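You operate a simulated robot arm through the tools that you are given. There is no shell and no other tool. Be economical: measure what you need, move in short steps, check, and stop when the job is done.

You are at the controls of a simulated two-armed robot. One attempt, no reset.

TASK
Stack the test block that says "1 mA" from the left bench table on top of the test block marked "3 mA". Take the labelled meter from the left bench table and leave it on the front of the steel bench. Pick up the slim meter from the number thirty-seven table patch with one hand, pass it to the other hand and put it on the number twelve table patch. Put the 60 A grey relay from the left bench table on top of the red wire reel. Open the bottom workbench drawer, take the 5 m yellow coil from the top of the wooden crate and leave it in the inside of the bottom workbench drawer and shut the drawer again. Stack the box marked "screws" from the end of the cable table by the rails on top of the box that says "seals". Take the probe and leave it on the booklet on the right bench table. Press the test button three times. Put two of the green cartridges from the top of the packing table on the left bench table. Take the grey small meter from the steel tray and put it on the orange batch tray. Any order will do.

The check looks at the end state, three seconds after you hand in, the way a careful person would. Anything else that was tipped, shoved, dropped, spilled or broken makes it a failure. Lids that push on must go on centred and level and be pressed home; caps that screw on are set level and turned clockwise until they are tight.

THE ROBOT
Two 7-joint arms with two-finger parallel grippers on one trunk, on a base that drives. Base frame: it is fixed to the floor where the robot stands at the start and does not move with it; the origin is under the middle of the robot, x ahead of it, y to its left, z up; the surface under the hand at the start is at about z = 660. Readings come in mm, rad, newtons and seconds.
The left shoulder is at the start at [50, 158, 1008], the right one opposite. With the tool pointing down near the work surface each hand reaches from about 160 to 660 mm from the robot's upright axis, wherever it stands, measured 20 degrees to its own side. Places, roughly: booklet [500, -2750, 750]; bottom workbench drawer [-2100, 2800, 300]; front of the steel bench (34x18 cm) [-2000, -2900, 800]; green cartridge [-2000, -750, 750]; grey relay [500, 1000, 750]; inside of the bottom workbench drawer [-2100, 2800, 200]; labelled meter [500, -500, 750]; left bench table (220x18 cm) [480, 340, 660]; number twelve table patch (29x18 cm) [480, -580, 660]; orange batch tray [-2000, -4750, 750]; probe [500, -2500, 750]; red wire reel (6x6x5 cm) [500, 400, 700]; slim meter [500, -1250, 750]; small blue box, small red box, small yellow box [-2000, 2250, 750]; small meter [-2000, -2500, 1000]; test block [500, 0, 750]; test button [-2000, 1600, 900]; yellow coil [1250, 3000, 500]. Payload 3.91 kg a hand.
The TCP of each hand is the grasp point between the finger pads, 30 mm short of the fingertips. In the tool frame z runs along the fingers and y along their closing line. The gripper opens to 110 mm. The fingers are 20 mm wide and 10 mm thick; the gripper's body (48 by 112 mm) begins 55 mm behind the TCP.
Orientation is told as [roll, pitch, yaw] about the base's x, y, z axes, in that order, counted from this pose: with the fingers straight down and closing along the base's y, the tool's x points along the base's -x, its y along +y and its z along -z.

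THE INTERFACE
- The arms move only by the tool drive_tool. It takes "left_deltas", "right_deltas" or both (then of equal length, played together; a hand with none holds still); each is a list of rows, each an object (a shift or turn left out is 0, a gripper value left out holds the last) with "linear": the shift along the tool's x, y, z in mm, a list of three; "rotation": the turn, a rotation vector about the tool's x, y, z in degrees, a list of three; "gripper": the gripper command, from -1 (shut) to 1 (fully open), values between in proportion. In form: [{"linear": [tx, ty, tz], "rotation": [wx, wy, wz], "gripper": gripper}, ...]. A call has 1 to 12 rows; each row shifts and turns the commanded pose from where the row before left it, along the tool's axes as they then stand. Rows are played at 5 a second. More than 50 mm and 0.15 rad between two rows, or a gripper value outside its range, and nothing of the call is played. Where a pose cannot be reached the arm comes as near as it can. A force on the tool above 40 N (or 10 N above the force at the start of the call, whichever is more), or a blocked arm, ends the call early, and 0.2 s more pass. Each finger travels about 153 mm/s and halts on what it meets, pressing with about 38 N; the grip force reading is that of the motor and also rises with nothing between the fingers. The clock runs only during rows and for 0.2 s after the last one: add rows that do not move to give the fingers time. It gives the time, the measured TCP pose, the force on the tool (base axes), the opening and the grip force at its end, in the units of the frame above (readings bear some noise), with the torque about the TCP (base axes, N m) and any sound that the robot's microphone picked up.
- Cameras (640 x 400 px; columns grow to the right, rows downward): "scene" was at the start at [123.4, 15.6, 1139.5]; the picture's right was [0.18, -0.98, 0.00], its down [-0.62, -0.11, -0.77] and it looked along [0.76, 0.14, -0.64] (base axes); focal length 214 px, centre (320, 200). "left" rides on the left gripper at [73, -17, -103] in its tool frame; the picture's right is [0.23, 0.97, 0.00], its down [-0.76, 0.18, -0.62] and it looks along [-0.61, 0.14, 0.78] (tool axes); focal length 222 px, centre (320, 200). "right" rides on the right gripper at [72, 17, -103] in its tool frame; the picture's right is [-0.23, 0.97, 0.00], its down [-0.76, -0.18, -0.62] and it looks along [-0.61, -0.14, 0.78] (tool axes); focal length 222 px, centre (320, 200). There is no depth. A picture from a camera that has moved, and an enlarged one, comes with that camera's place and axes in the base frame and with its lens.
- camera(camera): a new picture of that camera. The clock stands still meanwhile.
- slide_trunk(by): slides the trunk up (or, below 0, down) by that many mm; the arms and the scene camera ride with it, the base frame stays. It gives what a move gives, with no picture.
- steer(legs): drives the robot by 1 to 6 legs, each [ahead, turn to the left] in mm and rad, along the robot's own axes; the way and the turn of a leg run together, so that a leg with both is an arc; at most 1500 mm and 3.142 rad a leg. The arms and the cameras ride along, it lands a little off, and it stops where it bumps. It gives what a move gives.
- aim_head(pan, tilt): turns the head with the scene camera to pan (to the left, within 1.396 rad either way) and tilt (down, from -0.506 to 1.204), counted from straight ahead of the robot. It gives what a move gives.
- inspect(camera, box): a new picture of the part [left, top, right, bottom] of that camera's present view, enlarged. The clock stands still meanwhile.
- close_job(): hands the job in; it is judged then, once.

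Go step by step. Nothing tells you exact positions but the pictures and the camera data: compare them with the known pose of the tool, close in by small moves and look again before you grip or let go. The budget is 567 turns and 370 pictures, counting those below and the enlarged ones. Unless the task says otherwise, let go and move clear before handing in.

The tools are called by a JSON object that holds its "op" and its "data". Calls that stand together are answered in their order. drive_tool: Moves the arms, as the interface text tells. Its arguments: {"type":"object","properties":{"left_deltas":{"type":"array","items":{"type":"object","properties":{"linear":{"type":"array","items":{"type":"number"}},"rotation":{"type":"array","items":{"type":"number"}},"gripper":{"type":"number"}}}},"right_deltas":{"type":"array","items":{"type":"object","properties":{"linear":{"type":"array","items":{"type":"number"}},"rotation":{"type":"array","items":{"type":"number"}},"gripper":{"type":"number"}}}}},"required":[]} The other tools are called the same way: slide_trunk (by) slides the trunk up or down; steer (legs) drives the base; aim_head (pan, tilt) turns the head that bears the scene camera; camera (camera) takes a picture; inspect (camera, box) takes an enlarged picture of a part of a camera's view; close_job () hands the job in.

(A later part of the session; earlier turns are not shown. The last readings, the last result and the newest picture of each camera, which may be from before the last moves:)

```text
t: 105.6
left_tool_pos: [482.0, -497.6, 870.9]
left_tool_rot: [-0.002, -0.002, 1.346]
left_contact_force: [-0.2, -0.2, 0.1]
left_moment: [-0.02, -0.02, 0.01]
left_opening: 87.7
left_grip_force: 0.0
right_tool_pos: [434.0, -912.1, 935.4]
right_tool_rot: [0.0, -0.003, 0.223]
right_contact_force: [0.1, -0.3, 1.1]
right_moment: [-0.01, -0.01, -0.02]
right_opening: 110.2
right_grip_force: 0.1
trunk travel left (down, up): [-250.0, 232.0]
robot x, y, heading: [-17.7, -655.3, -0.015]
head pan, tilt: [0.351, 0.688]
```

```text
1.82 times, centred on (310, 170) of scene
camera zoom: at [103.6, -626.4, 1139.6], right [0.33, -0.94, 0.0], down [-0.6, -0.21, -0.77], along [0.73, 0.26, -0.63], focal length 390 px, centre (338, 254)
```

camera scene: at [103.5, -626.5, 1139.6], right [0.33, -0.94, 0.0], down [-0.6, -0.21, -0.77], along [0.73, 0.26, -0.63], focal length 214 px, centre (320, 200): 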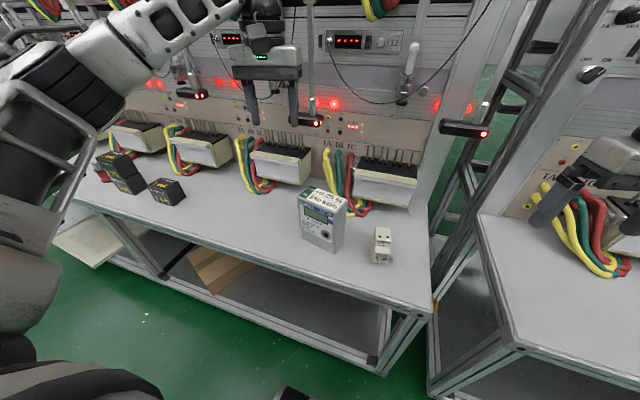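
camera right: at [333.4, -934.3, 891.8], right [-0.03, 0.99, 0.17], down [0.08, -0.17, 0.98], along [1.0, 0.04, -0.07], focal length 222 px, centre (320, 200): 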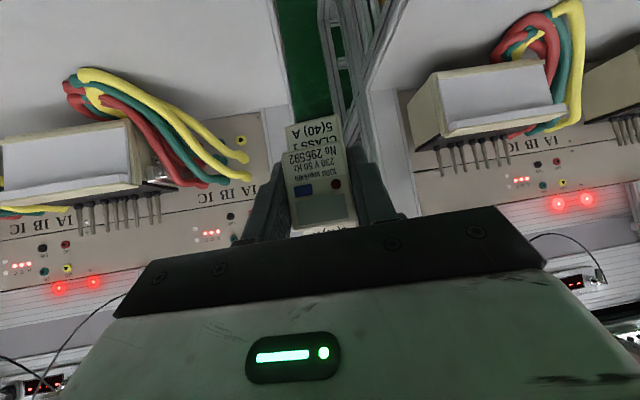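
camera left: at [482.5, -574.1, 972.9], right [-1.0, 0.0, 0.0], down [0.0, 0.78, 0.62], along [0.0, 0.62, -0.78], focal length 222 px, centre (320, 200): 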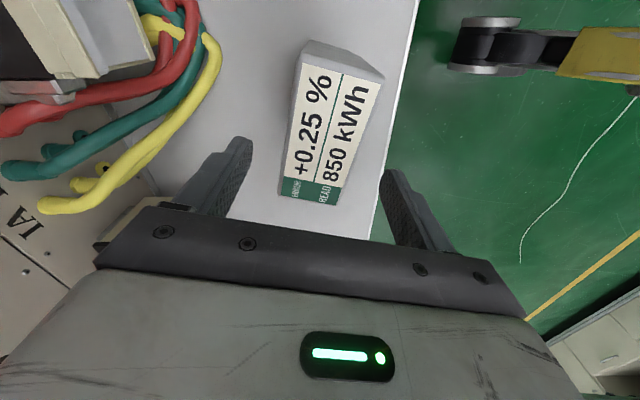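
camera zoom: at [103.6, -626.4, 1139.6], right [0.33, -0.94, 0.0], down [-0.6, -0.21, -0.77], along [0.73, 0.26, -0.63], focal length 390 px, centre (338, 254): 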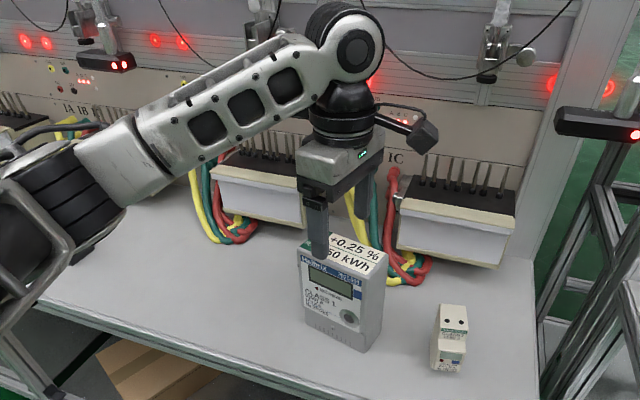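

{"op": "drive_tool", "data": {"left_deltas": [{"linear": [0, 2, 32]}, {"linear": [0, 0, 32]}, {"linear": [0, 0, 32]}, {"gripper": -1}, {"gripper": -1}, {"gripper": -1}]}}

{"op": "camera", "data": {"camera": "left"}}

```text
t: 107.0
left_tool_pos: [480.7, -497.6, 773.0]
left_tool_rot: [0.0, 0.0, 1.343]
left_contact_force: [1.1, 0.5, -0.5]
left_moment: [0.0, -0.03, 0.01]
left_opening: 57.9
left_grip_force: 38.2
right_tool_pos: [432.7, -911.8, 935.7]
right_tool_rot: [0.0, -0.004, 0.222]
right_contact_force: [0.3, -0.1, 0.5]
right_moment: [-0.02, 0.01, 0.0]
right_opening: 110.1
right_grip_force: 0.1
trunk travel left (down, up): [-250.0, 232.0]
robot x, y, heading: [-16.5, -652.2, -0.016]
head pan, tilt: [0.351, 0.688]
```

```text
299 pictures are left
camera left: at [480.9, -574.0, 875.7], right [-1.0, 0.0, 0.0], down [0.0, 0.78, 0.62], along [0.0, 0.62, -0.78], focal length 222 px, centre (320, 200)
```

left: 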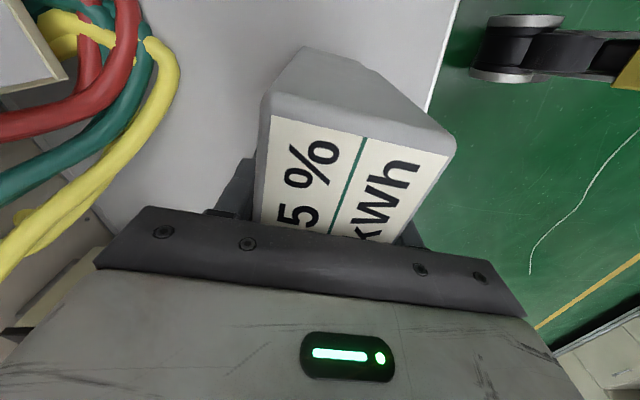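

Gripped the labelled meter at 57.9 mm. I'll lift it, draw it in, turn toward the aisle and look where I'm going.

{"op": "drive_tool", "data": {"left_deltas": [{"linear": [0, 0, -46]}, {"linear": [0, 0, -46]}, {"linear": [0, 0, -46]}, {"linear": [0, 0, -46]}, {"linear": [0, 0, -46]}, {"linear": [7, 30, 0]}, {"linear": [7, 30, 0]}, {"linear": [7, 30, 0]}]}}

{"op": "aim_head", "data": {"pan": -0.1, "tilt": 0.3}}

{"op": "steer", "data": {"legs": [[0, -1.7]]}}

{"op": "camera", "data": {"camera": "scene"}}

```text
t: 108.8
left_tool_pos: [389.3, -498.8, 1006.1]
left_tool_rot: [0.0, -0.001, 1.345]
left_contact_force: [-0.7, 0.0, -5.0]
left_moment: [-0.01, -0.02, 0.01]
left_opening: 58.0
left_grip_force: 37.9
right_tool_pos: [434.0, -912.5, 935.0]
right_tool_rot: [0.001, -0.002, 0.22]
right_contact_force: [0.8, -0.3, 0.2]
right_moment: [0.03, -0.01, 0.0]
right_opening: 109.9
right_grip_force: 0.1
trunk travel left (down, up): [-250.0, 232.0]
robot x, y, heading: [-18.7, -658.5, -0.014]
head pan, tilt: [0.351, 0.688]
```

```text
t: 109.7
left_tool_pos: [388.6, -498.9, 1006.6]
left_tool_rot: [0.001, 0.0, 1.343]
left_contact_force: [0.1, -0.1, -5.3]
left_moment: [0.01, -0.05, 0.01]
left_opening: 58.0
left_grip_force: 38.1
right_tool_pos: [434.4, -911.9, 936.6]
right_tool_rot: [0.0, -0.004, 0.222]
right_contact_force: [-0.3, -0.6, 0.2]
right_moment: [0.02, -0.04, 0.02]
right_opening: 110.1
right_grip_force: 0.1
trunk travel left (down, up): [-250.0, 232.0]
robot x, y, heading: [-18.9, -654.7, -0.007]
head pan, tilt: [-0.099, 0.3]
```

```text
t: 114.2
left_tool_pos: [86.2, -1076.9, 1005.7]
left_tool_rot: [0.001, 0.0, -0.357]
left_contact_force: [0.2, -0.4, -4.7]
left_moment: [0.0, 0.02, 0.01]
left_opening: 57.9
left_grip_force: 38.1
right_tool_pos: [-330.1, -1067.9, 936.3]
right_tool_rot: [0.0, -0.003, -1.479]
right_contact_force: [0.4, -0.3, 0.1]
right_moment: [0.02, -0.02, -0.01]
right_opening: 110.1
right_grip_force: 0.2
trunk travel left (down, up): [-250.0, 232.0]
robot x, y, heading: [-17.0, -654.2, -1.712]
head pan, tilt: [-0.099, 0.3]
```

```text
298 pictures are left
camera scene: at [-44.6, -785.2, 1174.6], right [-0.97, 0.24, 0.0], down [0.07, 0.29, -0.96], along [-0.23, -0.93, -0.3], focal length 214 px, centre (320, 200)
```

scene: 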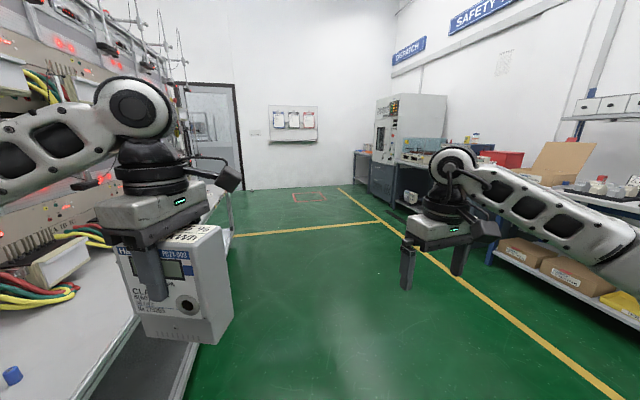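

The floor ahead is clear. I'll drive diagonally to in front of the steel bench, facing it.

{"op": "steer", "data": {"legs": [[0, -0.372], [1200, 0], [1200, 0], [0, -1.058]]}}

{"op": "camera", "data": {"camera": "scene"}}

```text
t: 129.7
left_tool_pos: [-1574.3, -2898.2, 1006.6]
left_tool_rot: [-0.002, 0.001, -1.776]
left_contact_force: [-0.5, -0.9, -4.3]
left_moment: [0.01, 0.0, -0.03]
left_opening: 57.9
left_grip_force: 37.9
right_tool_pos: [-1627.4, -2485.9, 937.0]
right_tool_rot: [0.001, -0.004, -2.897]
right_contact_force: [-0.3, 0.1, -0.5]
right_moment: [0.01, -0.01, 0.01]
right_opening: 110.1
right_grip_force: 0.0
trunk travel left (down, up): [-250.0, 232.0]
robot x, y, heading: [-1173.0, -2732.3, -3.13]
head pan, tilt: [-0.099, 0.3]
```

```text
297 pictures are left
camera scene: at [-1306.0, -2725.0, 1174.6], right [0.09, 1.0, 0.0], down [0.29, -0.03, -0.96], along [-0.95, 0.08, -0.3], focal length 214 px, centre (320, 200)
```

scene: 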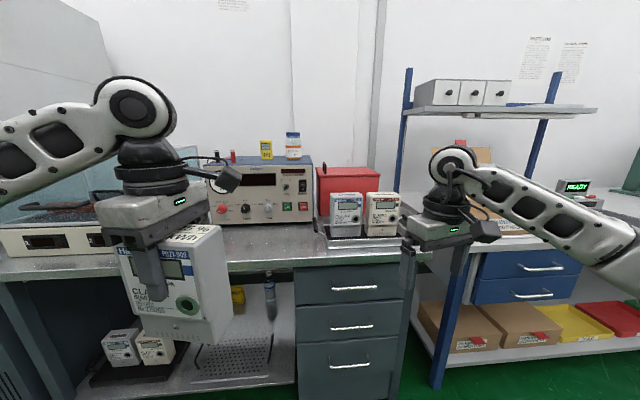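

{"op": "aim_head", "data": {"pan": 0.15, "tilt": 0.65}}

{"op": "camera", "data": {"camera": "scene"}}

{"op": "camera", "data": {"camera": "left"}}

{"op": "camera", "data": {"camera": "right"}}

```text
t: 130.5
left_tool_pos: [-1574.3, -2898.6, 1005.8]
left_tool_rot: [0.001, 0.0, -1.776]
left_contact_force: [0.0, 1.1, -3.9]
left_moment: [0.02, 0.02, 0.01]
left_opening: 57.6
left_grip_force: 37.9
right_tool_pos: [-1629.2, -2486.3, 936.2]
right_tool_rot: [0.0, -0.005, -2.897]
right_contact_force: [0.1, -0.1, -0.3]
right_moment: [-0.03, 0.0, 0.0]
right_opening: 110.2
right_grip_force: 0.0
trunk travel left (down, up): [-250.0, 232.0]
robot x, y, heading: [-1170.0, -2729.6, -3.126]
head pan, tilt: [0.15, 0.649]
```

```text
296 pictures are left
camera scene: at [-1298.7, -2747.2, 1142.9], right [-0.16, 0.99, 0.0], down [0.6, 0.1, -0.8], along [-0.79, -0.13, -0.6], focal length 214 px, centre (320, 200)
```

scene: 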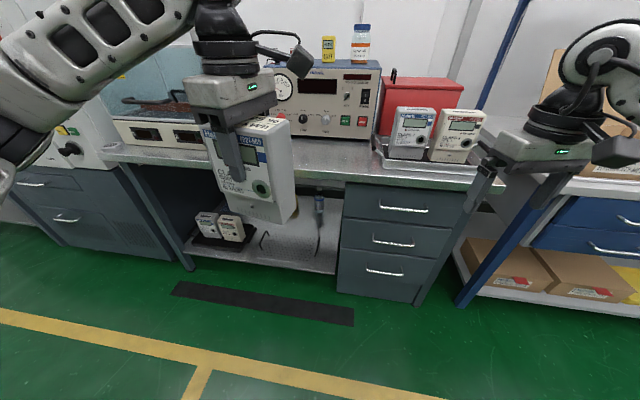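

```text
295 pictures are left
camera left: at [-1575.6, -2825.2, 1108.0], right [1.0, 0.03, 0.0], down [0.02, -0.78, 0.62], along [0.02, -0.62, -0.78], focal length 222 px, centre (320, 200)
```

left: 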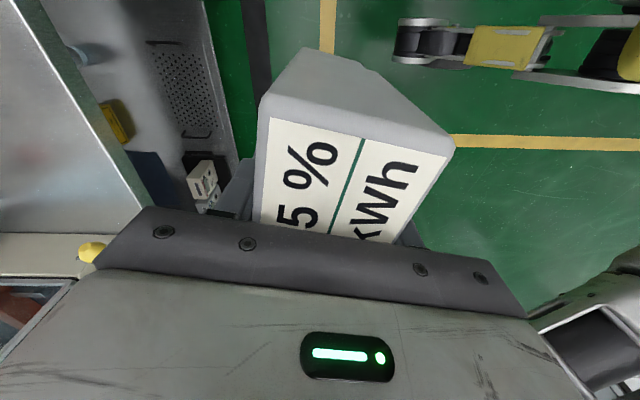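

```text
294 pictures are left
camera right: at [-1553.3, -2485.1, 1039.8], right [0.02, -1.0, 0.0], down [-0.78, -0.01, 0.63], along [-0.63, -0.01, -0.78], focal length 222 px, centre (320, 200)
```

right: 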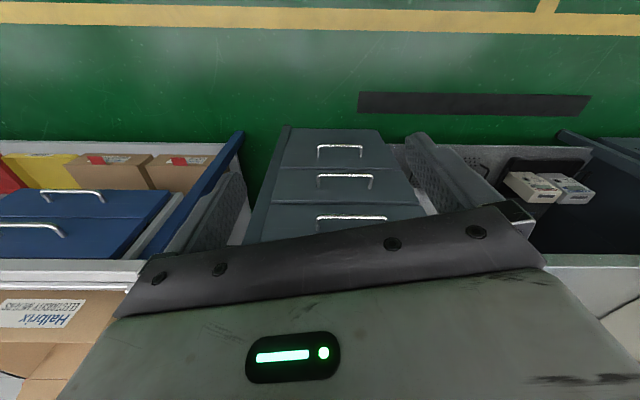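

The bench front edge seems near x≈-1910 at z≈760, with clear space in front of the tester. I'll raise the right hand and drive forward about 300 mm.

{"op": "drive_tool", "data": {"right_deltas": [{"linear": [0, 0, -45]}, {"linear": [0, 0, -45]}]}}

{"op": "steer", "data": {"legs": [[300, 0]]}}

{"op": "camera", "data": {"camera": "scene"}}

{"op": "camera", "data": {"camera": "left"}}

{"op": "camera", "data": {"camera": "right"}}

```text
t: 131.1
left_tool_pos: [-1573.1, -2897.1, 1006.0]
left_tool_rot: [-0.002, 0.0, -1.775]
left_contact_force: [-0.5, -0.2, -3.9]
left_moment: [-0.01, 0.02, -0.02]
left_opening: 57.7
left_grip_force: 38.0
right_tool_pos: [-1627.5, -2488.6, 1025.0]
right_tool_rot: [0.0, -0.003, -2.898]
right_contact_force: [-0.4, 0.2, 0.3]
right_moment: [0.02, 0.0, 0.0]
right_opening: 110.1
right_grip_force: 0.1
trunk travel left (down, up): [-250.0, 232.0]
robot x, y, heading: [-1171.2, -2733.4, -3.129]
head pan, tilt: [0.15, 0.649]
```

```text
t: 133.2
left_tool_pos: [-1874.3, -2900.2, 1005.8]
left_tool_rot: [-0.001, -0.001, -1.778]
left_contact_force: [-1.1, -0.4, -4.2]
left_moment: [0.02, 0.03, -0.02]
left_opening: 58.2
left_grip_force: 38.2
right_tool_pos: [-1926.4, -2490.1, 1025.3]
right_tool_rot: [-0.001, -0.005, -2.9]
right_contact_force: [0.2, 0.0, -0.1]
right_moment: [0.02, 0.0, 0.0]
right_opening: 110.2
right_grip_force: 0.1
trunk travel left (down, up): [-250.0, 232.0]
robot x, y, heading: [-1473.3, -2735.9, -3.131]
head pan, tilt: [0.15, 0.649]
```

```text
293 pictures are left
camera scene: at [-1598.8, -2750.3, 1142.8], right [-0.16, 0.99, 0.0], down [0.6, 0.1, -0.8], along [-0.79, -0.13, -0.61], focal length 214 px, centre (320, 200)
```

scene: 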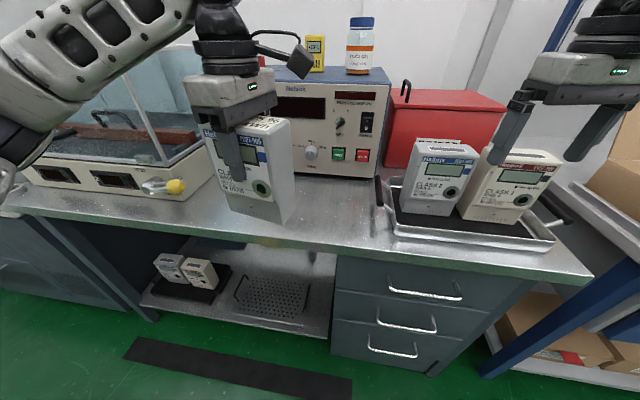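

```text
292 pictures are left
camera left: at [-1875.8, -2827.5, 1108.0], right [1.0, 0.02, 0.0], down [0.02, -0.78, 0.62], along [0.01, -0.62, -0.78], focal length 222 px, centre (320, 200)
```

left: 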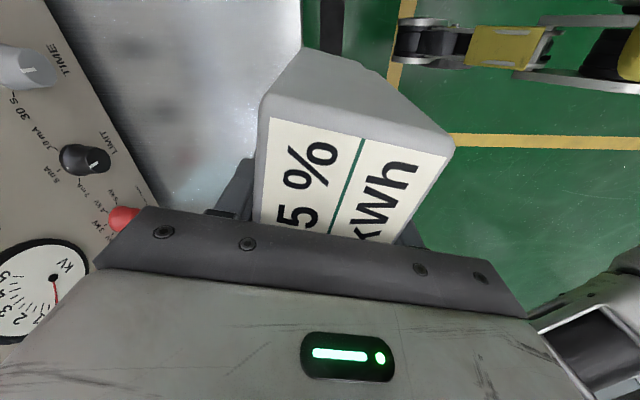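

```text
291 pictures are left
camera right: at [-1852.2, -2489.2, 1129.2], right [0.01, -1.0, 0.0], down [-0.78, -0.01, 0.63], along [-0.63, -0.01, -0.78], focal length 222 px, centre (320, 200)
```

right: 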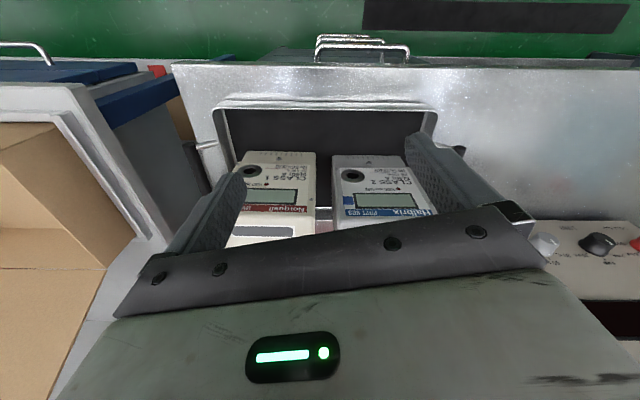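

The bench top is at z≈762, edge at x≈-1902, tester front at x≈-2190. I'll straighten the meter, move it over the front zone at (-1990,-2900) and lower it.

{"op": "drive_tool", "data": {"left_deltas": [{"rotation": [0, 0, -6]}, {"rotation": [0, 0, -6]}, {"linear": [0, -38.7, 0]}, {"linear": [0, -38.7, 0]}, {"linear": [0, -38.7, 0]}, {"linear": [0, 0, 40]}, {"linear": [0, 0, 40]}, {"linear": [0, 0, 30]}]}}

{"op": "camera", "data": {"camera": "scene"}}

{"op": "camera", "data": {"camera": "left"}}

```text
t: 135.0
left_tool_pos: [-1989.2, -2897.9, 906.3]
left_tool_rot: [-0.014, 0.004, -1.567]
left_contact_force: [1.3, 0.3, 30.8]
left_moment: [0.01, -0.87, 0.21]
left_opening: 57.7
left_grip_force: 38.6
right_tool_pos: [-1925.5, -2489.2, 1027.1]
right_tool_rot: [0.0, -0.01, -2.9]
right_contact_force: [0.4, -0.2, -0.1]
right_moment: [0.01, 0.01, 0.0]
right_opening: 110.0
right_grip_force: 0.0
trunk travel left (down, up): [-250.0, 232.0]
robot x, y, heading: [-1473.9, -2736.0, -3.129]
head pan, tilt: [0.15, 0.649]
```

```text
290 pictures are left
camera scene: at [-1596.0, -2749.6, 1144.2], right [-0.16, 0.99, 0.0], down [0.59, 0.1, -0.8], along [-0.79, -0.13, -0.6], focal length 214 px, centre (320, 200)
```

scene: 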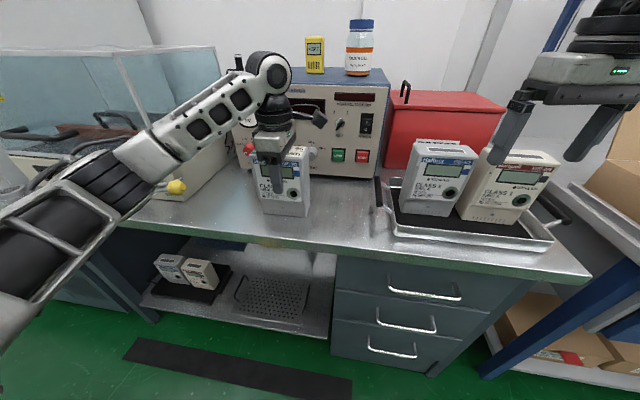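

```text
289 pictures are left
camera left: at [-2004.8, -2828.1, 1008.5], right [0.97, 0.23, -0.01], down [0.19, -0.76, 0.62], along [0.13, -0.6, -0.79], focal length 222 px, centre (320, 200)
```

left: 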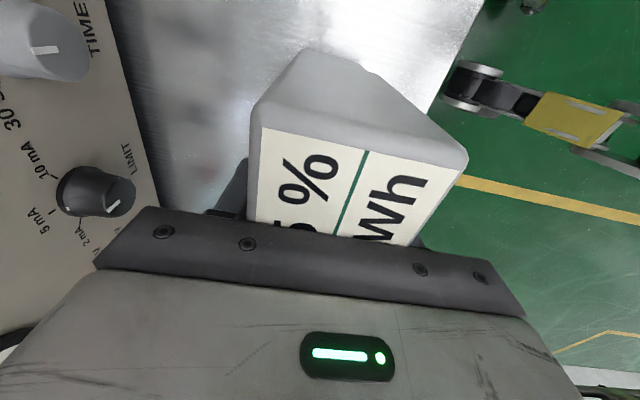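

Contact came at TCP z≈906, so the bench is at about 795. I'll ease the pressure, then release.

{"op": "drive_tool", "data": {"left_deltas": [{"linear": [0, 0, -5]}, {"linear": [0, 0, -3]}, {}]}}

```text
t: 135.8
left_tool_pos: [-1990.5, -2899.1, 903.9]
left_tool_rot: [0.0, 0.0, -1.569]
left_contact_force: [-3.2, 4.1, 10.8]
left_moment: [1.21, 0.14, 0.24]
left_opening: 57.6
left_grip_force: 37.4
right_tool_pos: [-1926.3, -2489.4, 1026.8]
right_tool_rot: [0.002, -0.006, -2.902]
right_contact_force: [0.2, 0.4, -0.5]
right_moment: [-0.01, -0.03, -0.01]
right_opening: 110.1
right_grip_force: 0.0
trunk travel left (down, up): [-250.0, 232.0]
robot x, y, heading: [-1470.3, -2734.5, -3.129]
head pan, tilt: [0.15, 0.649]
```

{"op": "drive_tool", "data": {"left_deltas": [{"linear": [0, 0, -1]}, {"gripper": 0.3}, {"gripper": 0.6}, {"gripper": 0.6}, {"linear": [0, 0, -40]}, {"linear": [0, 0, -45]}, {"linear": [0, 0, -45]}]}}

{"op": "camera", "data": {"camera": "scene"}}

{"op": "camera", "data": {"camera": "left"}}

```text
t: 137.4
left_tool_pos: [-1989.4, -2900.4, 1035.9]
left_tool_rot: [-0.001, 0.001, -1.567]
left_contact_force: [0.5, -0.5, -0.3]
left_moment: [0.02, 0.0, 0.01]
left_opening: 88.0
left_grip_force: 0.0
right_tool_pos: [-1925.6, -2489.1, 1026.1]
right_tool_rot: [0.001, -0.005, -2.901]
right_contact_force: [0.3, -0.1, -0.5]
right_moment: [0.0, 0.0, 0.01]
right_opening: 110.0
right_grip_force: 0.0
trunk travel left (down, up): [-250.0, 232.0]
robot x, y, heading: [-1473.3, -2737.3, -3.131]
head pan, tilt: [0.15, 0.649]
```

```text
288 pictures are left
camera scene: at [-1598.1, -2750.1, 1142.9], right [-0.16, 0.99, 0.0], down [0.6, 0.1, -0.8], along [-0.79, -0.13, -0.6], focal length 214 px, centre (320, 200)
```

scene: 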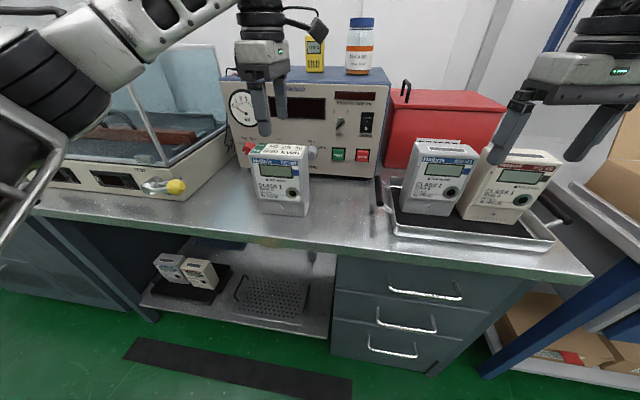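

```text
287 pictures are left
camera left: at [-2005.5, -2829.5, 1137.9], right [0.97, 0.23, 0.0], down [0.18, -0.76, 0.62], along [0.14, -0.61, -0.78], focal length 222 px, centre (320, 200)
```

left: 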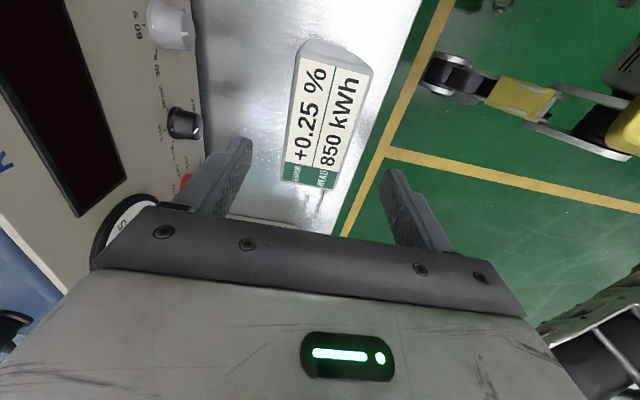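

The labelled meter stands on the steel bench. Now the grey (Halbrix, Class 2) small meter on the tray; I'll zoom in to measure it.

{"op": "inspect", "data": {"camera": "scene", "box": [370, 110, 590, 260]}}

{"op": "inspect", "data": {"camera": "right", "box": [200, 60, 480, 260]}}

```text
2.67 times, centred on (480, 185) of scene
camera zoom: at [-1598.1, -2750.1, 1142.9], right [-0.16, 0.99, 0.0], down [0.6, 0.1, -0.8], along [-0.79, -0.13, -0.6], focal length 572 px, centre (-107, 240)
```

zoom: 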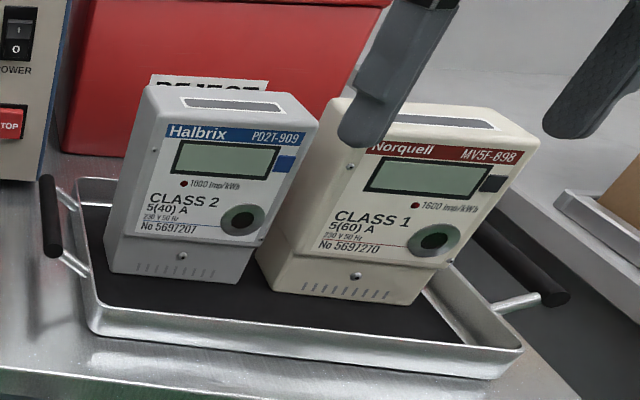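

```text
2.00 times, centred on (340, 160) of right
camera zoom: at [-1851.5, -2488.9, 1129.4], right [0.01, -1.0, 0.0], down [-0.78, -0.01, 0.63], along [-0.63, -0.01, -0.78], focal length 444 px, centre (280, 280)
```

zoom: 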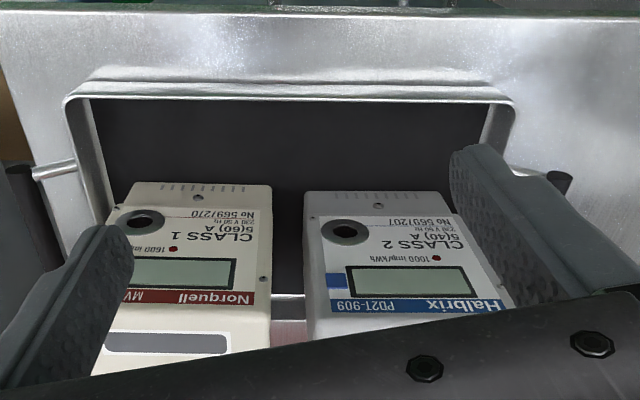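

{"op": "drive_tool", "data": {"left_deltas": [{"linear": [0, 30, -10]}, {"linear": [0, 40, 0]}, {"linear": [0, 40, 0]}, {"linear": [0, 40, 0]}, {}, {}, {}, {}, {}, {}, {}, {}], "right_deltas": [{"rotation": [0, 0, 8.5]}, {"rotation": [0, 0, 8.5]}, {"rotation": [0, 0, 8.5]}, {"rotation": [0, 0, 8.5]}, {"rotation": [0, 0, 8.5]}, {"rotation": [0, 0, 8.5]}, {"rotation": [0, 0, 8.5]}, {"rotation": [0, 0, 8.5]}, {"rotation": [0, 0, 8.5]}, {"rotation": [0, 0, 8.5]}, {"rotation": [0, 0, 8.5]}, {"rotation": [0, 0, 8.5]}]}}

{"op": "steer", "data": {"legs": [[40, 0]]}}

{"op": "camera", "data": {"camera": "right"}}

```text
t: 140.0
left_tool_pos: [-1841.7, -2901.7, 1042.9]
left_tool_rot: [-0.002, 0.0, -1.566]
left_contact_force: [-0.5, 0.4, -0.8]
left_moment: [0.0, -0.02, 0.02]
left_opening: 88.2
left_grip_force: 0.1
right_tool_pos: [-1927.3, -2490.3, 1025.4]
right_tool_rot: [0.006, 0.001, 1.6]
right_contact_force: [0.0, -0.6, -0.3]
right_moment: [0.03, -0.02, 0.01]
right_opening: 110.2
right_grip_force: 0.1
trunk travel left (down, up): [-250.0, 232.0]
robot x, y, heading: [-1475.4, -2739.7, -3.132]
head pan, tilt: [0.15, 0.649]
```

```text
t: 140.8
left_tool_pos: [-1881.6, -2901.7, 1044.5]
left_tool_rot: [0.0, 0.0, -1.569]
left_contact_force: [-0.2, 0.5, -0.1]
left_moment: [0.04, 0.0, -0.04]
left_opening: 88.0
left_grip_force: 0.0
right_tool_pos: [-1967.2, -2490.7, 1026.4]
right_tool_rot: [0.005, -0.001, 1.602]
right_contact_force: [0.2, 0.7, 1.2]
right_moment: [0.0, -0.02, -0.01]
right_opening: 110.0
right_grip_force: 0.1
trunk travel left (down, up): [-250.0, 232.0]
robot x, y, heading: [-1512.8, -2741.1, -3.135]
head pan, tilt: [0.15, 0.649]
```

```text
284 pictures are left
camera right: at [-1981.2, -2563.9, 1129.7], right [-0.98, 0.2, 0.0], down [0.16, 0.77, 0.62], along [0.12, 0.61, -0.78], focal length 222 px, centre (320, 200)
```

right: 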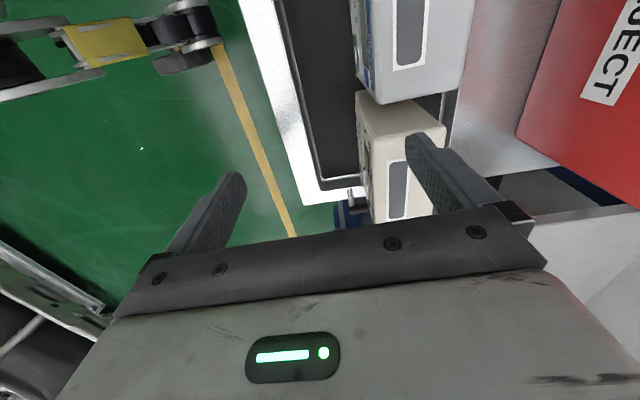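

{"op": "drive_tool", "data": {"right_deltas": [{"linear": [23.7, 30.7, 0]}, {"linear": [23.7, 30.7, 0]}, {"linear": [23.7, 30.7, 0], "gripper": 0.7}]}}

{"op": "camera", "data": {"camera": "right"}}

{"op": "inspect", "data": {"camera": "scene", "box": [340, 80, 600, 280]}}

```text
t: 141.7
left_tool_pos: [-1881.7, -2902.4, 1043.7]
left_tool_rot: [-0.001, 0.0, -1.568]
left_contact_force: [0.2, 0.8, -0.2]
left_moment: [0.03, 0.03, 0.02]
left_opening: 88.1
left_grip_force: 0.0
right_tool_pos: [-2056.6, -2565.1, 1027.2]
right_tool_rot: [0.002, 0.001, 1.605]
right_contact_force: [-0.9, -0.1, 0.2]
right_moment: [-0.01, 0.02, -0.02]
right_opening: 93.5
right_grip_force: 0.0
trunk travel left (down, up): [-250.0, 232.0]
robot x, y, heading: [-1513.5, -2737.1, -3.135]
head pan, tilt: [0.15, 0.649]
```

```text
283 pictures are left
camera right: at [-2070.8, -2638.2, 1131.0], right [-0.98, 0.2, 0.0], down [0.16, 0.77, 0.62], along [0.12, 0.61, -0.78], focal length 222 px, centre (320, 200)
```

right: 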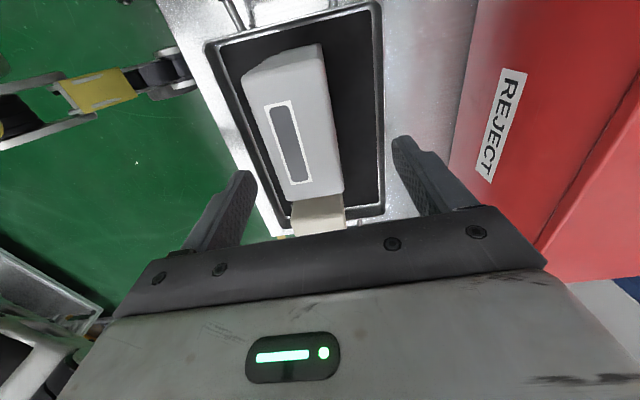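

```text
2.00 times, centred on (470, 180) of scene
camera zoom: at [-1638.2, -2750.9, 1142.9], right [-0.16, 0.99, 0.0], down [0.6, 0.1, -0.8], along [-0.79, -0.13, -0.6], focal length 429 px, centre (20, 240)
```

zoom: 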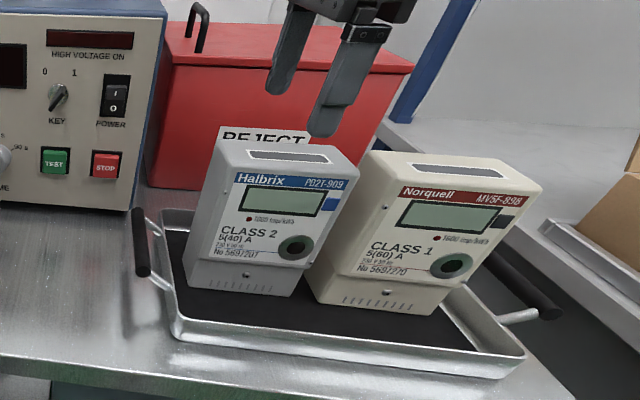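

{"op": "inspect", "data": {"camera": "right", "box": [210, 30, 390, 220]}}

```text
2.11 times, centred on (300, 125) of right
camera zoom: at [-2070.8, -2638.2, 1131.0], right [-0.98, 0.2, 0.0], down [0.16, 0.77, 0.62], along [0.12, 0.61, -0.78], focal length 468 px, centre (362, 358)
```

zoom: 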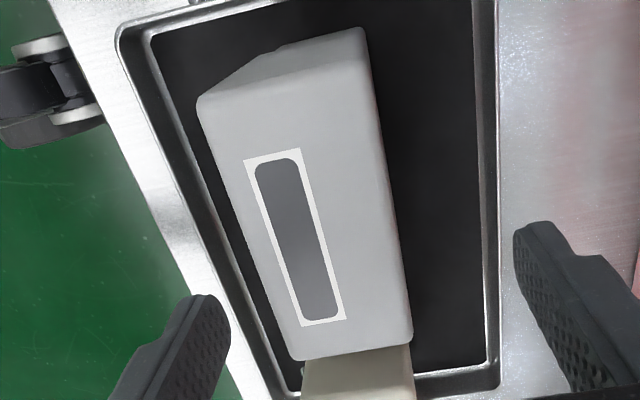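

The grey meter's top centre is at about (-2041,-2563,956), 58 mm deep and square to the bench. Descending and gripping.

{"op": "drive_tool", "data": {"right_deltas": [{"linear": [-1.5, -15.7, 30], "rotation": [0, 0, 1.9]}, {"linear": [0, 0, 36]}]}}

{"op": "camera", "data": {"camera": "right"}}

{"op": "inspect", "data": {"camera": "scene", "box": [340, 80, 600, 280]}}

```text
t: 142.2
left_tool_pos: [-1882.0, -2901.8, 1043.9]
left_tool_rot: [-0.002, 0.0, -1.566]
left_contact_force: [0.5, 0.3, 0.4]
left_moment: [-0.01, -0.01, 0.0]
left_opening: 87.9
left_grip_force: 0.1
right_tool_pos: [-2042.1, -2560.4, 958.6]
right_tool_rot: [0.004, 0.001, 1.569]
right_contact_force: [-0.3, 0.5, 0.6]
right_moment: [0.0, 0.01, 0.02]
right_opening: 93.5
right_grip_force: 0.1
trunk travel left (down, up): [-250.0, 232.0]
robot x, y, heading: [-1513.9, -2739.9, -3.124]
head pan, tilt: [0.15, 0.649]
```

```text
280 pictures are left
camera right: at [-2058.3, -2634.0, 1063.8], right [-0.97, 0.23, 0.0], down [0.18, 0.76, 0.62], along [0.14, 0.61, -0.78], focal length 222 px, centre (320, 200)
```

right: 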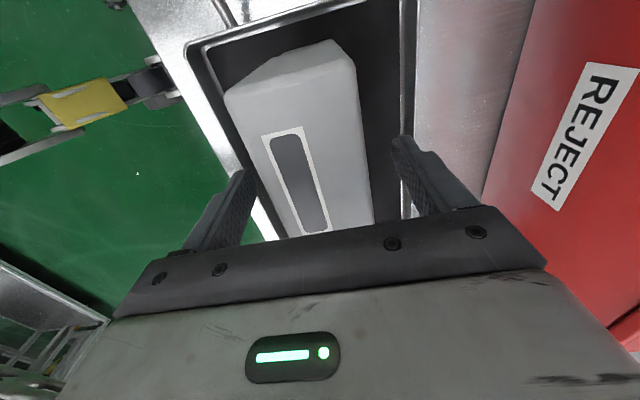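

```text
2.00 times, centred on (470, 180) of scene
camera zoom: at [-1638.2, -2750.5, 1142.9], right [-0.16, 0.99, 0.0], down [0.6, 0.1, -0.8], along [-0.79, -0.13, -0.6], focal length 429 px, centre (20, 240)
```

zoom: 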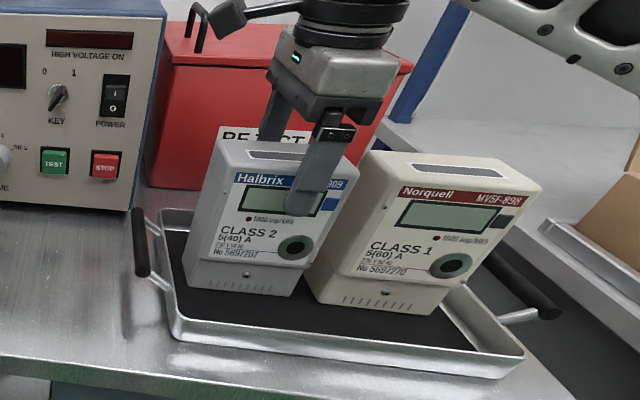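

{"op": "drive_tool", "data": {"right_deltas": [{"linear": [4, 0, 20]}, {"linear": [0, 0, 19]}, {"gripper": -1}, {"gripper": -1}, {"gripper": -1}]}}

{"op": "camera", "data": {"camera": "right"}}

```text
t: 143.4
left_tool_pos: [-1882.0, -2901.2, 1043.7]
left_tool_rot: [-0.001, -0.001, -1.567]
left_contact_force: [-0.3, 1.1, -0.3]
left_moment: [-0.02, 0.01, -0.01]
left_opening: 88.2
left_grip_force: 0.0
right_tool_pos: [-2042.1, -2564.7, 920.7]
right_tool_rot: [0.003, 0.0, 1.569]
right_contact_force: [0.7, -0.1, -0.1]
right_moment: [-0.03, -0.13, 0.02]
right_opening: 58.0
right_grip_force: 38.0
trunk travel left (down, up): [-250.0, 232.0]
robot x, y, heading: [-1513.0, -2737.9, -3.133]
head pan, tilt: [0.15, 0.649]
```

```text
278 pictures are left
camera right: at [-2058.4, -2638.3, 1025.0], right [-0.97, 0.23, 0.0], down [0.18, 0.76, 0.62], along [0.14, 0.61, -0.78], focal length 222 px, centre (320, 200)
```

right: 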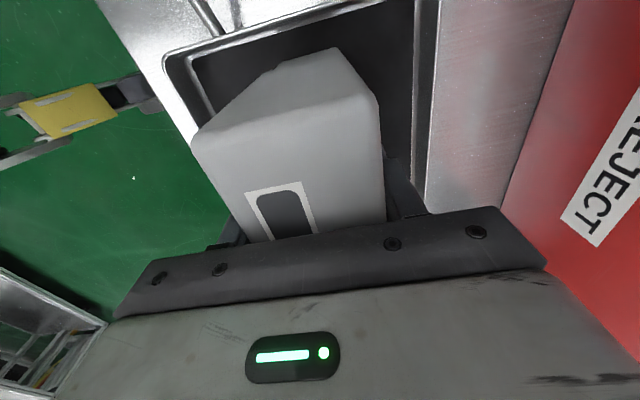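

Gripped. Lifting straight out of the tray, drawing the meter in, then backing away and turning toward the orange tray.

{"op": "drive_tool", "data": {"right_deltas": [{"linear": [0, 0, -40]}, {"linear": [0, 0, -45]}, {"linear": [0, 0, -45]}, {"linear": [0, 0, -40]}, {"linear": [0, -45, 0]}, {"linear": [0, -45, 0]}, {"linear": [0, -45, 0]}]}}

{"op": "camera", "data": {"camera": "scene"}}

{"op": "steer", "data": {"legs": [[-350, 0], [0, 1.563]]}}

{"op": "aim_head", "data": {"pan": -0.2, "tilt": 0.35}}

{"op": "camera", "data": {"camera": "scene"}}

```text
t: 145.1
left_tool_pos: [-1881.3, -2901.3, 1044.5]
left_tool_rot: [-0.003, 0.0, -1.568]
left_contact_force: [-0.2, 0.2, 0.0]
left_moment: [-0.04, -0.04, -0.01]
left_opening: 87.7
left_grip_force: 0.0
right_tool_pos: [-1906.3, -2564.6, 1087.3]
right_tool_rot: [0.004, -0.001, 1.57]
right_contact_force: [0.2, -0.2, -3.2]
right_moment: [0.01, 0.01, -0.02]
right_opening: 58.0
right_grip_force: 38.1
trunk travel left (down, up): [-250.0, 232.0]
robot x, y, heading: [-1518.1, -2737.6, -3.134]
head pan, tilt: [0.15, 0.649]
```

```text
277 pictures are left
camera scene: at [-1638.1, -2750.4, 1142.9], right [-0.16, 0.99, 0.0], down [0.6, 0.1, -0.8], along [-0.79, -0.13, -0.6], focal length 214 px, centre (320, 200)
```

scene: 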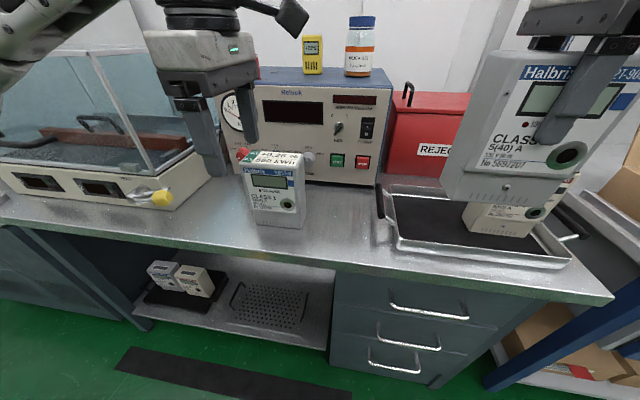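

```text
t: 151.0
left_tool_pos: [-1020.4, -3113.1, 1042.7]
left_tool_rot: [0.001, 0.0, -0.053]
left_contact_force: [0.2, -0.1, -0.2]
left_moment: [0.04, 0.02, -0.04]
left_opening: 87.8
left_grip_force: 0.0
right_tool_pos: [-1357.9, -3120.0, 1088.2]
right_tool_rot: [0.003, 0.001, 3.086]
right_contact_force: [0.1, -0.2, -5.0]
right_moment: [-0.04, -0.02, 0.0]
right_opening: 58.0
right_grip_force: 37.6
trunk travel left (down, up): [-250.0, 232.0]
robot x, y, heading: [-1166.0, -2734.8, -1.614]
head pan, tilt: [0.15, 0.649]
```

```text
t: 151.8
left_tool_pos: [-1021.2, -3112.0, 1043.9]
left_tool_rot: [-0.001, 0.001, -0.054]
left_contact_force: [0.0, -0.2, 0.3]
left_moment: [0.03, -0.04, -0.01]
left_opening: 88.1
left_grip_force: 0.1
right_tool_pos: [-1358.1, -3119.1, 1087.8]
right_tool_rot: [0.004, 0.002, 3.085]
right_contact_force: [0.0, -0.3, -5.3]
right_moment: [0.03, -0.01, -0.02]
right_opening: 57.9
right_grip_force: 38.3
trunk travel left (down, up): [-250.0, 232.0]
robot x, y, heading: [-1170.8, -2736.8, -1.617]
head pan, tilt: [-0.201, 0.351]
```

```text
276 pictures are left
camera scene: at [-1190.7, -2864.6, 1169.8], right [-0.97, 0.24, 0.0], down [0.08, 0.33, -0.94], along [-0.23, -0.91, -0.34], focal length 214 px, centre (320, 200)
```

scene: 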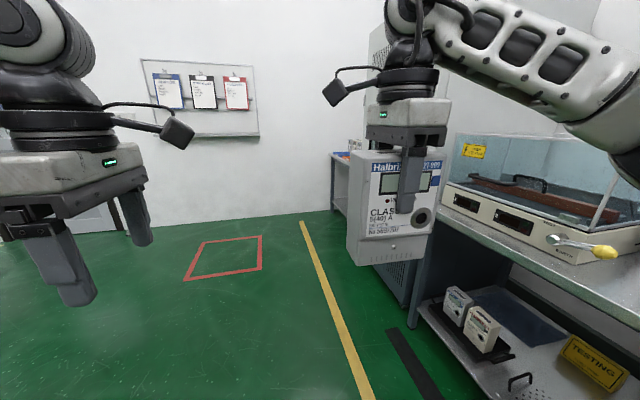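

{"op": "steer", "data": {"legs": [[0, 0.046], [1000, 0], [800, 0], [0, -1.571]]}}

{"op": "aim_head", "data": {"pan": 0, "tilt": 0.45}}

{"op": "camera", "data": {"camera": "scene"}}

```text
t: 165.2
left_tool_pos: [-1509.6, -4696.7, 1044.1]
left_tool_rot: [-0.003, 0.0, -1.584]
left_contact_force: [-0.5, 0.4, 0.0]
left_moment: [-0.02, -0.03, -0.03]
left_opening: 88.2
left_grip_force: 0.1
right_tool_pos: [-1530.3, -4360.4, 1088.1]
right_tool_rot: [0.003, 0.0, 1.555]
right_contact_force: [-0.5, -0.1, -4.5]
right_moment: [0.06, 0.01, 0.0]
right_opening: 57.9
right_grip_force: 37.9
trunk travel left (down, up): [-250.0, 232.0]
robot x, y, heading: [-1138.3, -4537.9, 3.132]
head pan, tilt: [-0.201, 0.351]
```

```text
t: 165.9
left_tool_pos: [-1510.7, -4696.0, 1043.7]
left_tool_rot: [-0.001, 0.002, -1.585]
left_contact_force: [-0.1, 0.7, -0.3]
left_moment: [-0.02, -0.01, 0.04]
left_opening: 87.9
left_grip_force: 0.0
right_tool_pos: [-1529.3, -4359.5, 1088.1]
right_tool_rot: [0.004, 0.0, 1.554]
right_contact_force: [-0.2, 0.4, -4.9]
right_moment: [-0.01, -0.03, -0.04]
right_opening: 57.7
right_grip_force: 38.1
trunk travel left (down, up): [-250.0, 232.0]
robot x, y, heading: [-1137.8, -4538.3, 3.139]
head pan, tilt: [0.0, 0.45]
```

```text
275 pictures are left
camera scene: at [-1270.4, -4536.3, 1160.7], right [0.01, 1.0, 0.0], down [0.44, 0.0, -0.9], along [-0.9, 0.01, -0.44], focal length 214 px, centre (320, 200)
```

scene: 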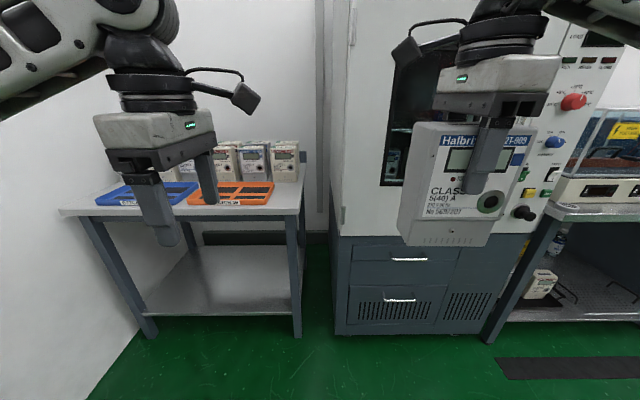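

The orange tray is on the dispatch table to my left. I'll shift over so the right hand faces it.

{"op": "steer", "data": {"legs": [[0, 1.571], [430, 0], [0, -1.571], [200, 0]]}}

{"op": "camera", "data": {"camera": "scene"}}

{"op": "camera", "data": {"camera": "right"}}

```text
t: 173.4
left_tool_pos: [-1033.9, -5343.4, 1045.3]
left_tool_rot: [0.014, -0.007, -0.182]
left_contact_force: [2.0, 20.8, 1.3]
left_moment: [-0.1, 0.01, 0.12]
left_opening: 76.9
left_grip_force: 0.0
right_tool_pos: [-1369.4, -5317.0, 1088.3]
right_tool_rot: [0.005, 0.0, 2.968]
right_contact_force: [0.4, 0.4, -4.6]
right_moment: [0.01, -0.01, 0.01]
right_opening: 57.9
right_grip_force: 37.6
trunk travel left (down, up): [-250.0, 232.0]
robot x, y, heading: [-1131.0, -4958.8, -1.73]
head pan, tilt: [0.0, 0.45]
stopped in leg 3: the force on the tool passed its limit at 46 N (the readings are from after the stop); the commanded pose is now the measured one
```

```text
274 pictures are left
camera scene: at [-1154.5, -5086.7, 1161.2], right [-0.99, 0.16, 0.0], down [0.07, 0.43, -0.9], along [-0.14, -0.89, -0.43], focal length 214 px, centre (320, 200)
```

scene: 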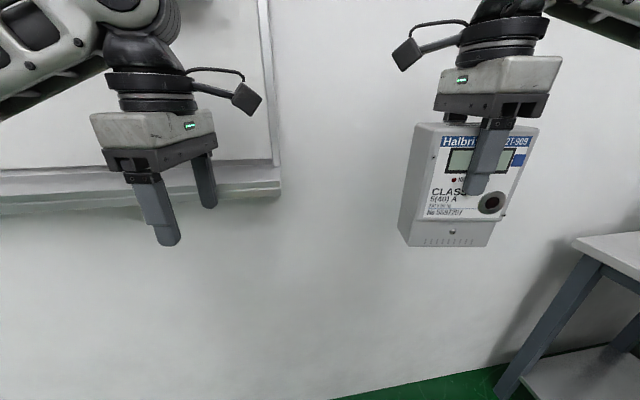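

```text
273 pictures are left
camera right: at [-1300.6, -5346.0, 1192.2], right [-0.39, -0.92, 0.0], down [-0.72, 0.31, 0.62], along [-0.57, 0.24, -0.78], focal length 222 px, centre (320, 200)
```

right: 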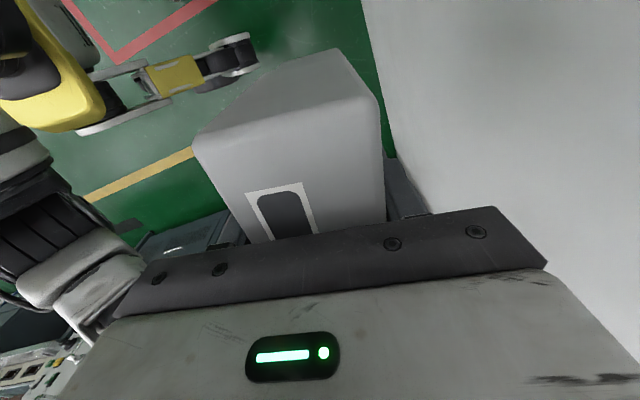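

My left hand brushed the board ledge on the end wall, and nothing was moved. I'll back off, turn toward the table and look.

{"op": "steer", "data": {"legs": [[-160, 0], [0, -1.42]]}}

{"op": "camera", "data": {"camera": "scene"}}

```text
t: 178.3
left_tool_pos: [-1473.3, -4963.1, 1043.7]
left_tool_rot: [0.012, -0.005, -1.577]
left_contact_force: [-0.3, 0.5, -0.4]
left_moment: [0.0, 0.04, 0.01]
left_opening: 88.0
left_grip_force: 0.0
right_tool_pos: [-1501.3, -4628.1, 1088.3]
right_tool_rot: [0.006, 0.001, 1.568]
right_contact_force: [-0.1, 1.0, -3.5]
right_moment: [0.05, -0.01, 0.03]
right_opening: 58.0
right_grip_force: 38.1
trunk travel left (down, up): [-250.0, 232.0]
robot x, y, heading: [-1107.7, -4800.7, -3.131]
head pan, tilt: [0.0, 0.45]
```

```text
272 pictures are left
camera scene: at [-1239.8, -4801.1, 1160.7], right [-0.01, 1.0, 0.0], down [0.44, 0.0, -0.9], along [-0.9, -0.01, -0.44], focal length 214 px, centre (320, 200)
```

scene: 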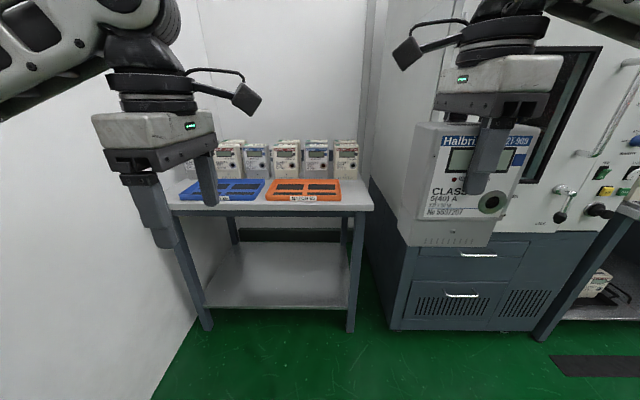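

The orange tray is at about (-2060,-4880) on a table top near z≈800. I'll approach it at a slight diagonal.

{"op": "steer", "data": {"legs": [[0, 0.37], [415, 0], [0, -0.375]]}}

{"op": "aim_head", "data": {"pan": 0, "tilt": 0.65}}

{"op": "camera", "data": {"camera": "scene"}}

{"op": "camera", "data": {"camera": "right"}}

```text
t: 183.1
left_tool_pos: [-1862.0, -5115.8, 1042.6]
left_tool_rot: [0.014, -0.005, -1.582]
left_contact_force: [0.4, 0.3, -0.6]
left_moment: [-0.02, -0.02, 0.04]
left_opening: 87.9
left_grip_force: 0.1
right_tool_pos: [-1890.3, -4780.3, 1086.4]
right_tool_rot: [0.001, 0.001, 1.565]
right_contact_force: [0.0, 0.5, -4.3]
right_moment: [-0.04, 0.02, -0.01]
right_opening: 57.9
right_grip_force: 37.8
trunk travel left (down, up): [-250.0, 232.0]
robot x, y, heading: [-1496.7, -4952.7, -3.137]
head pan, tilt: [0.0, 0.45]
```

```text
t: 183.8
left_tool_pos: [-1862.2, -5116.0, 1043.1]
left_tool_rot: [0.013, -0.005, -1.582]
left_contact_force: [-0.1, 1.1, 0.5]
left_moment: [-0.03, 0.02, 0.03]
left_opening: 87.9
left_grip_force: 0.1
right_tool_pos: [-1891.2, -4779.7, 1087.7]
right_tool_rot: [0.002, 0.0, 1.566]
right_contact_force: [0.3, 0.0, -4.1]
right_moment: [-0.03, 0.02, -0.02]
right_opening: 58.0
right_grip_force: 38.0
trunk travel left (down, up): [-250.0, 232.0]
robot x, y, heading: [-1494.5, -4955.1, -3.138]
head pan, tilt: [0.0, 0.649]
```

```text
271 pictures are left
camera scene: at [-1623.2, -4953.2, 1142.9], right [-0.01, 1.0, 0.0], down [0.6, 0.0, -0.8], along [-0.8, -0.01, -0.6], focal length 214 px, centre (320, 200)
```

scene: 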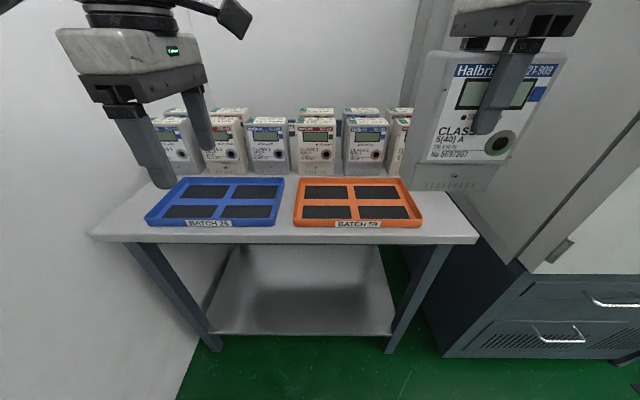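

```text
270 pictures are left
camera right: at [-1906.9, -4852.4, 1191.4], right [-0.97, 0.23, 0.0], down [0.18, 0.76, 0.62], along [0.14, 0.61, -0.78], focal length 222 px, centre (320, 200)
```

right: 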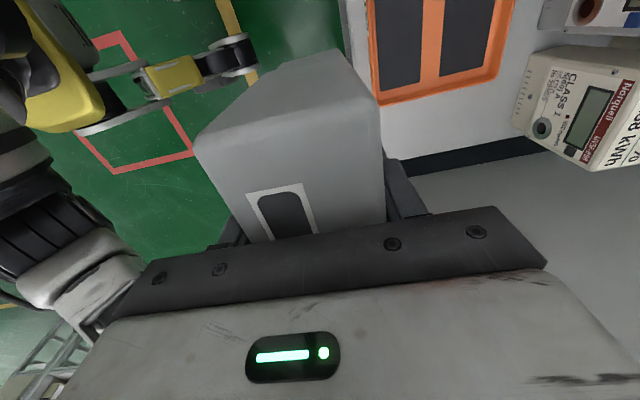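

{"op": "inspect", "data": {"camera": "scene", "box": [270, 160, 440, 240]}}

{"op": "inspect", "data": {"camera": "right", "box": [340, 0, 540, 130]}}

```text
3.76 times, centred on (355, 200) of scene
camera zoom: at [-1623.2, -4953.2, 1142.9], right [-0.01, 1.0, 0.0], down [0.6, 0.0, -0.8], along [-0.8, -0.01, -0.6], focal length 807 px, centre (188, 200)
```

zoom: 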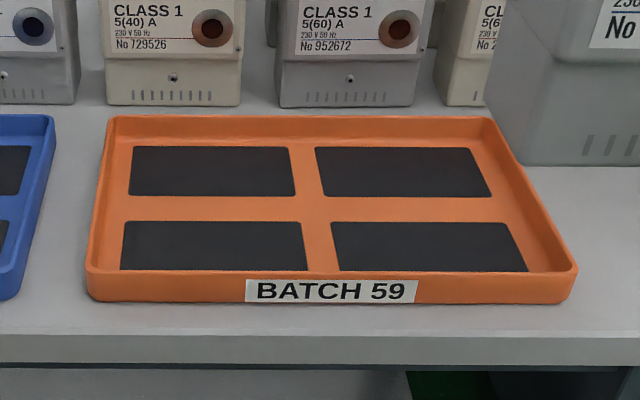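

```text
3.08 times, centred on (440, 65) of right
camera zoom: at [-1906.9, -4852.4, 1191.4], right [-0.97, 0.23, 0.0], down [0.18, 0.76, 0.62], along [0.14, 0.61, -0.78], focal length 684 px, centre (-49, 615)
```

zoom: 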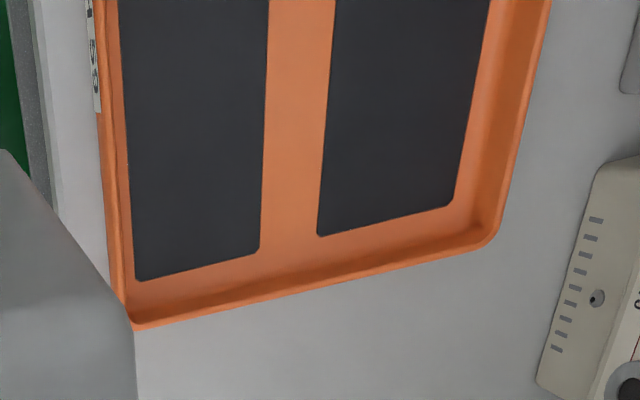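

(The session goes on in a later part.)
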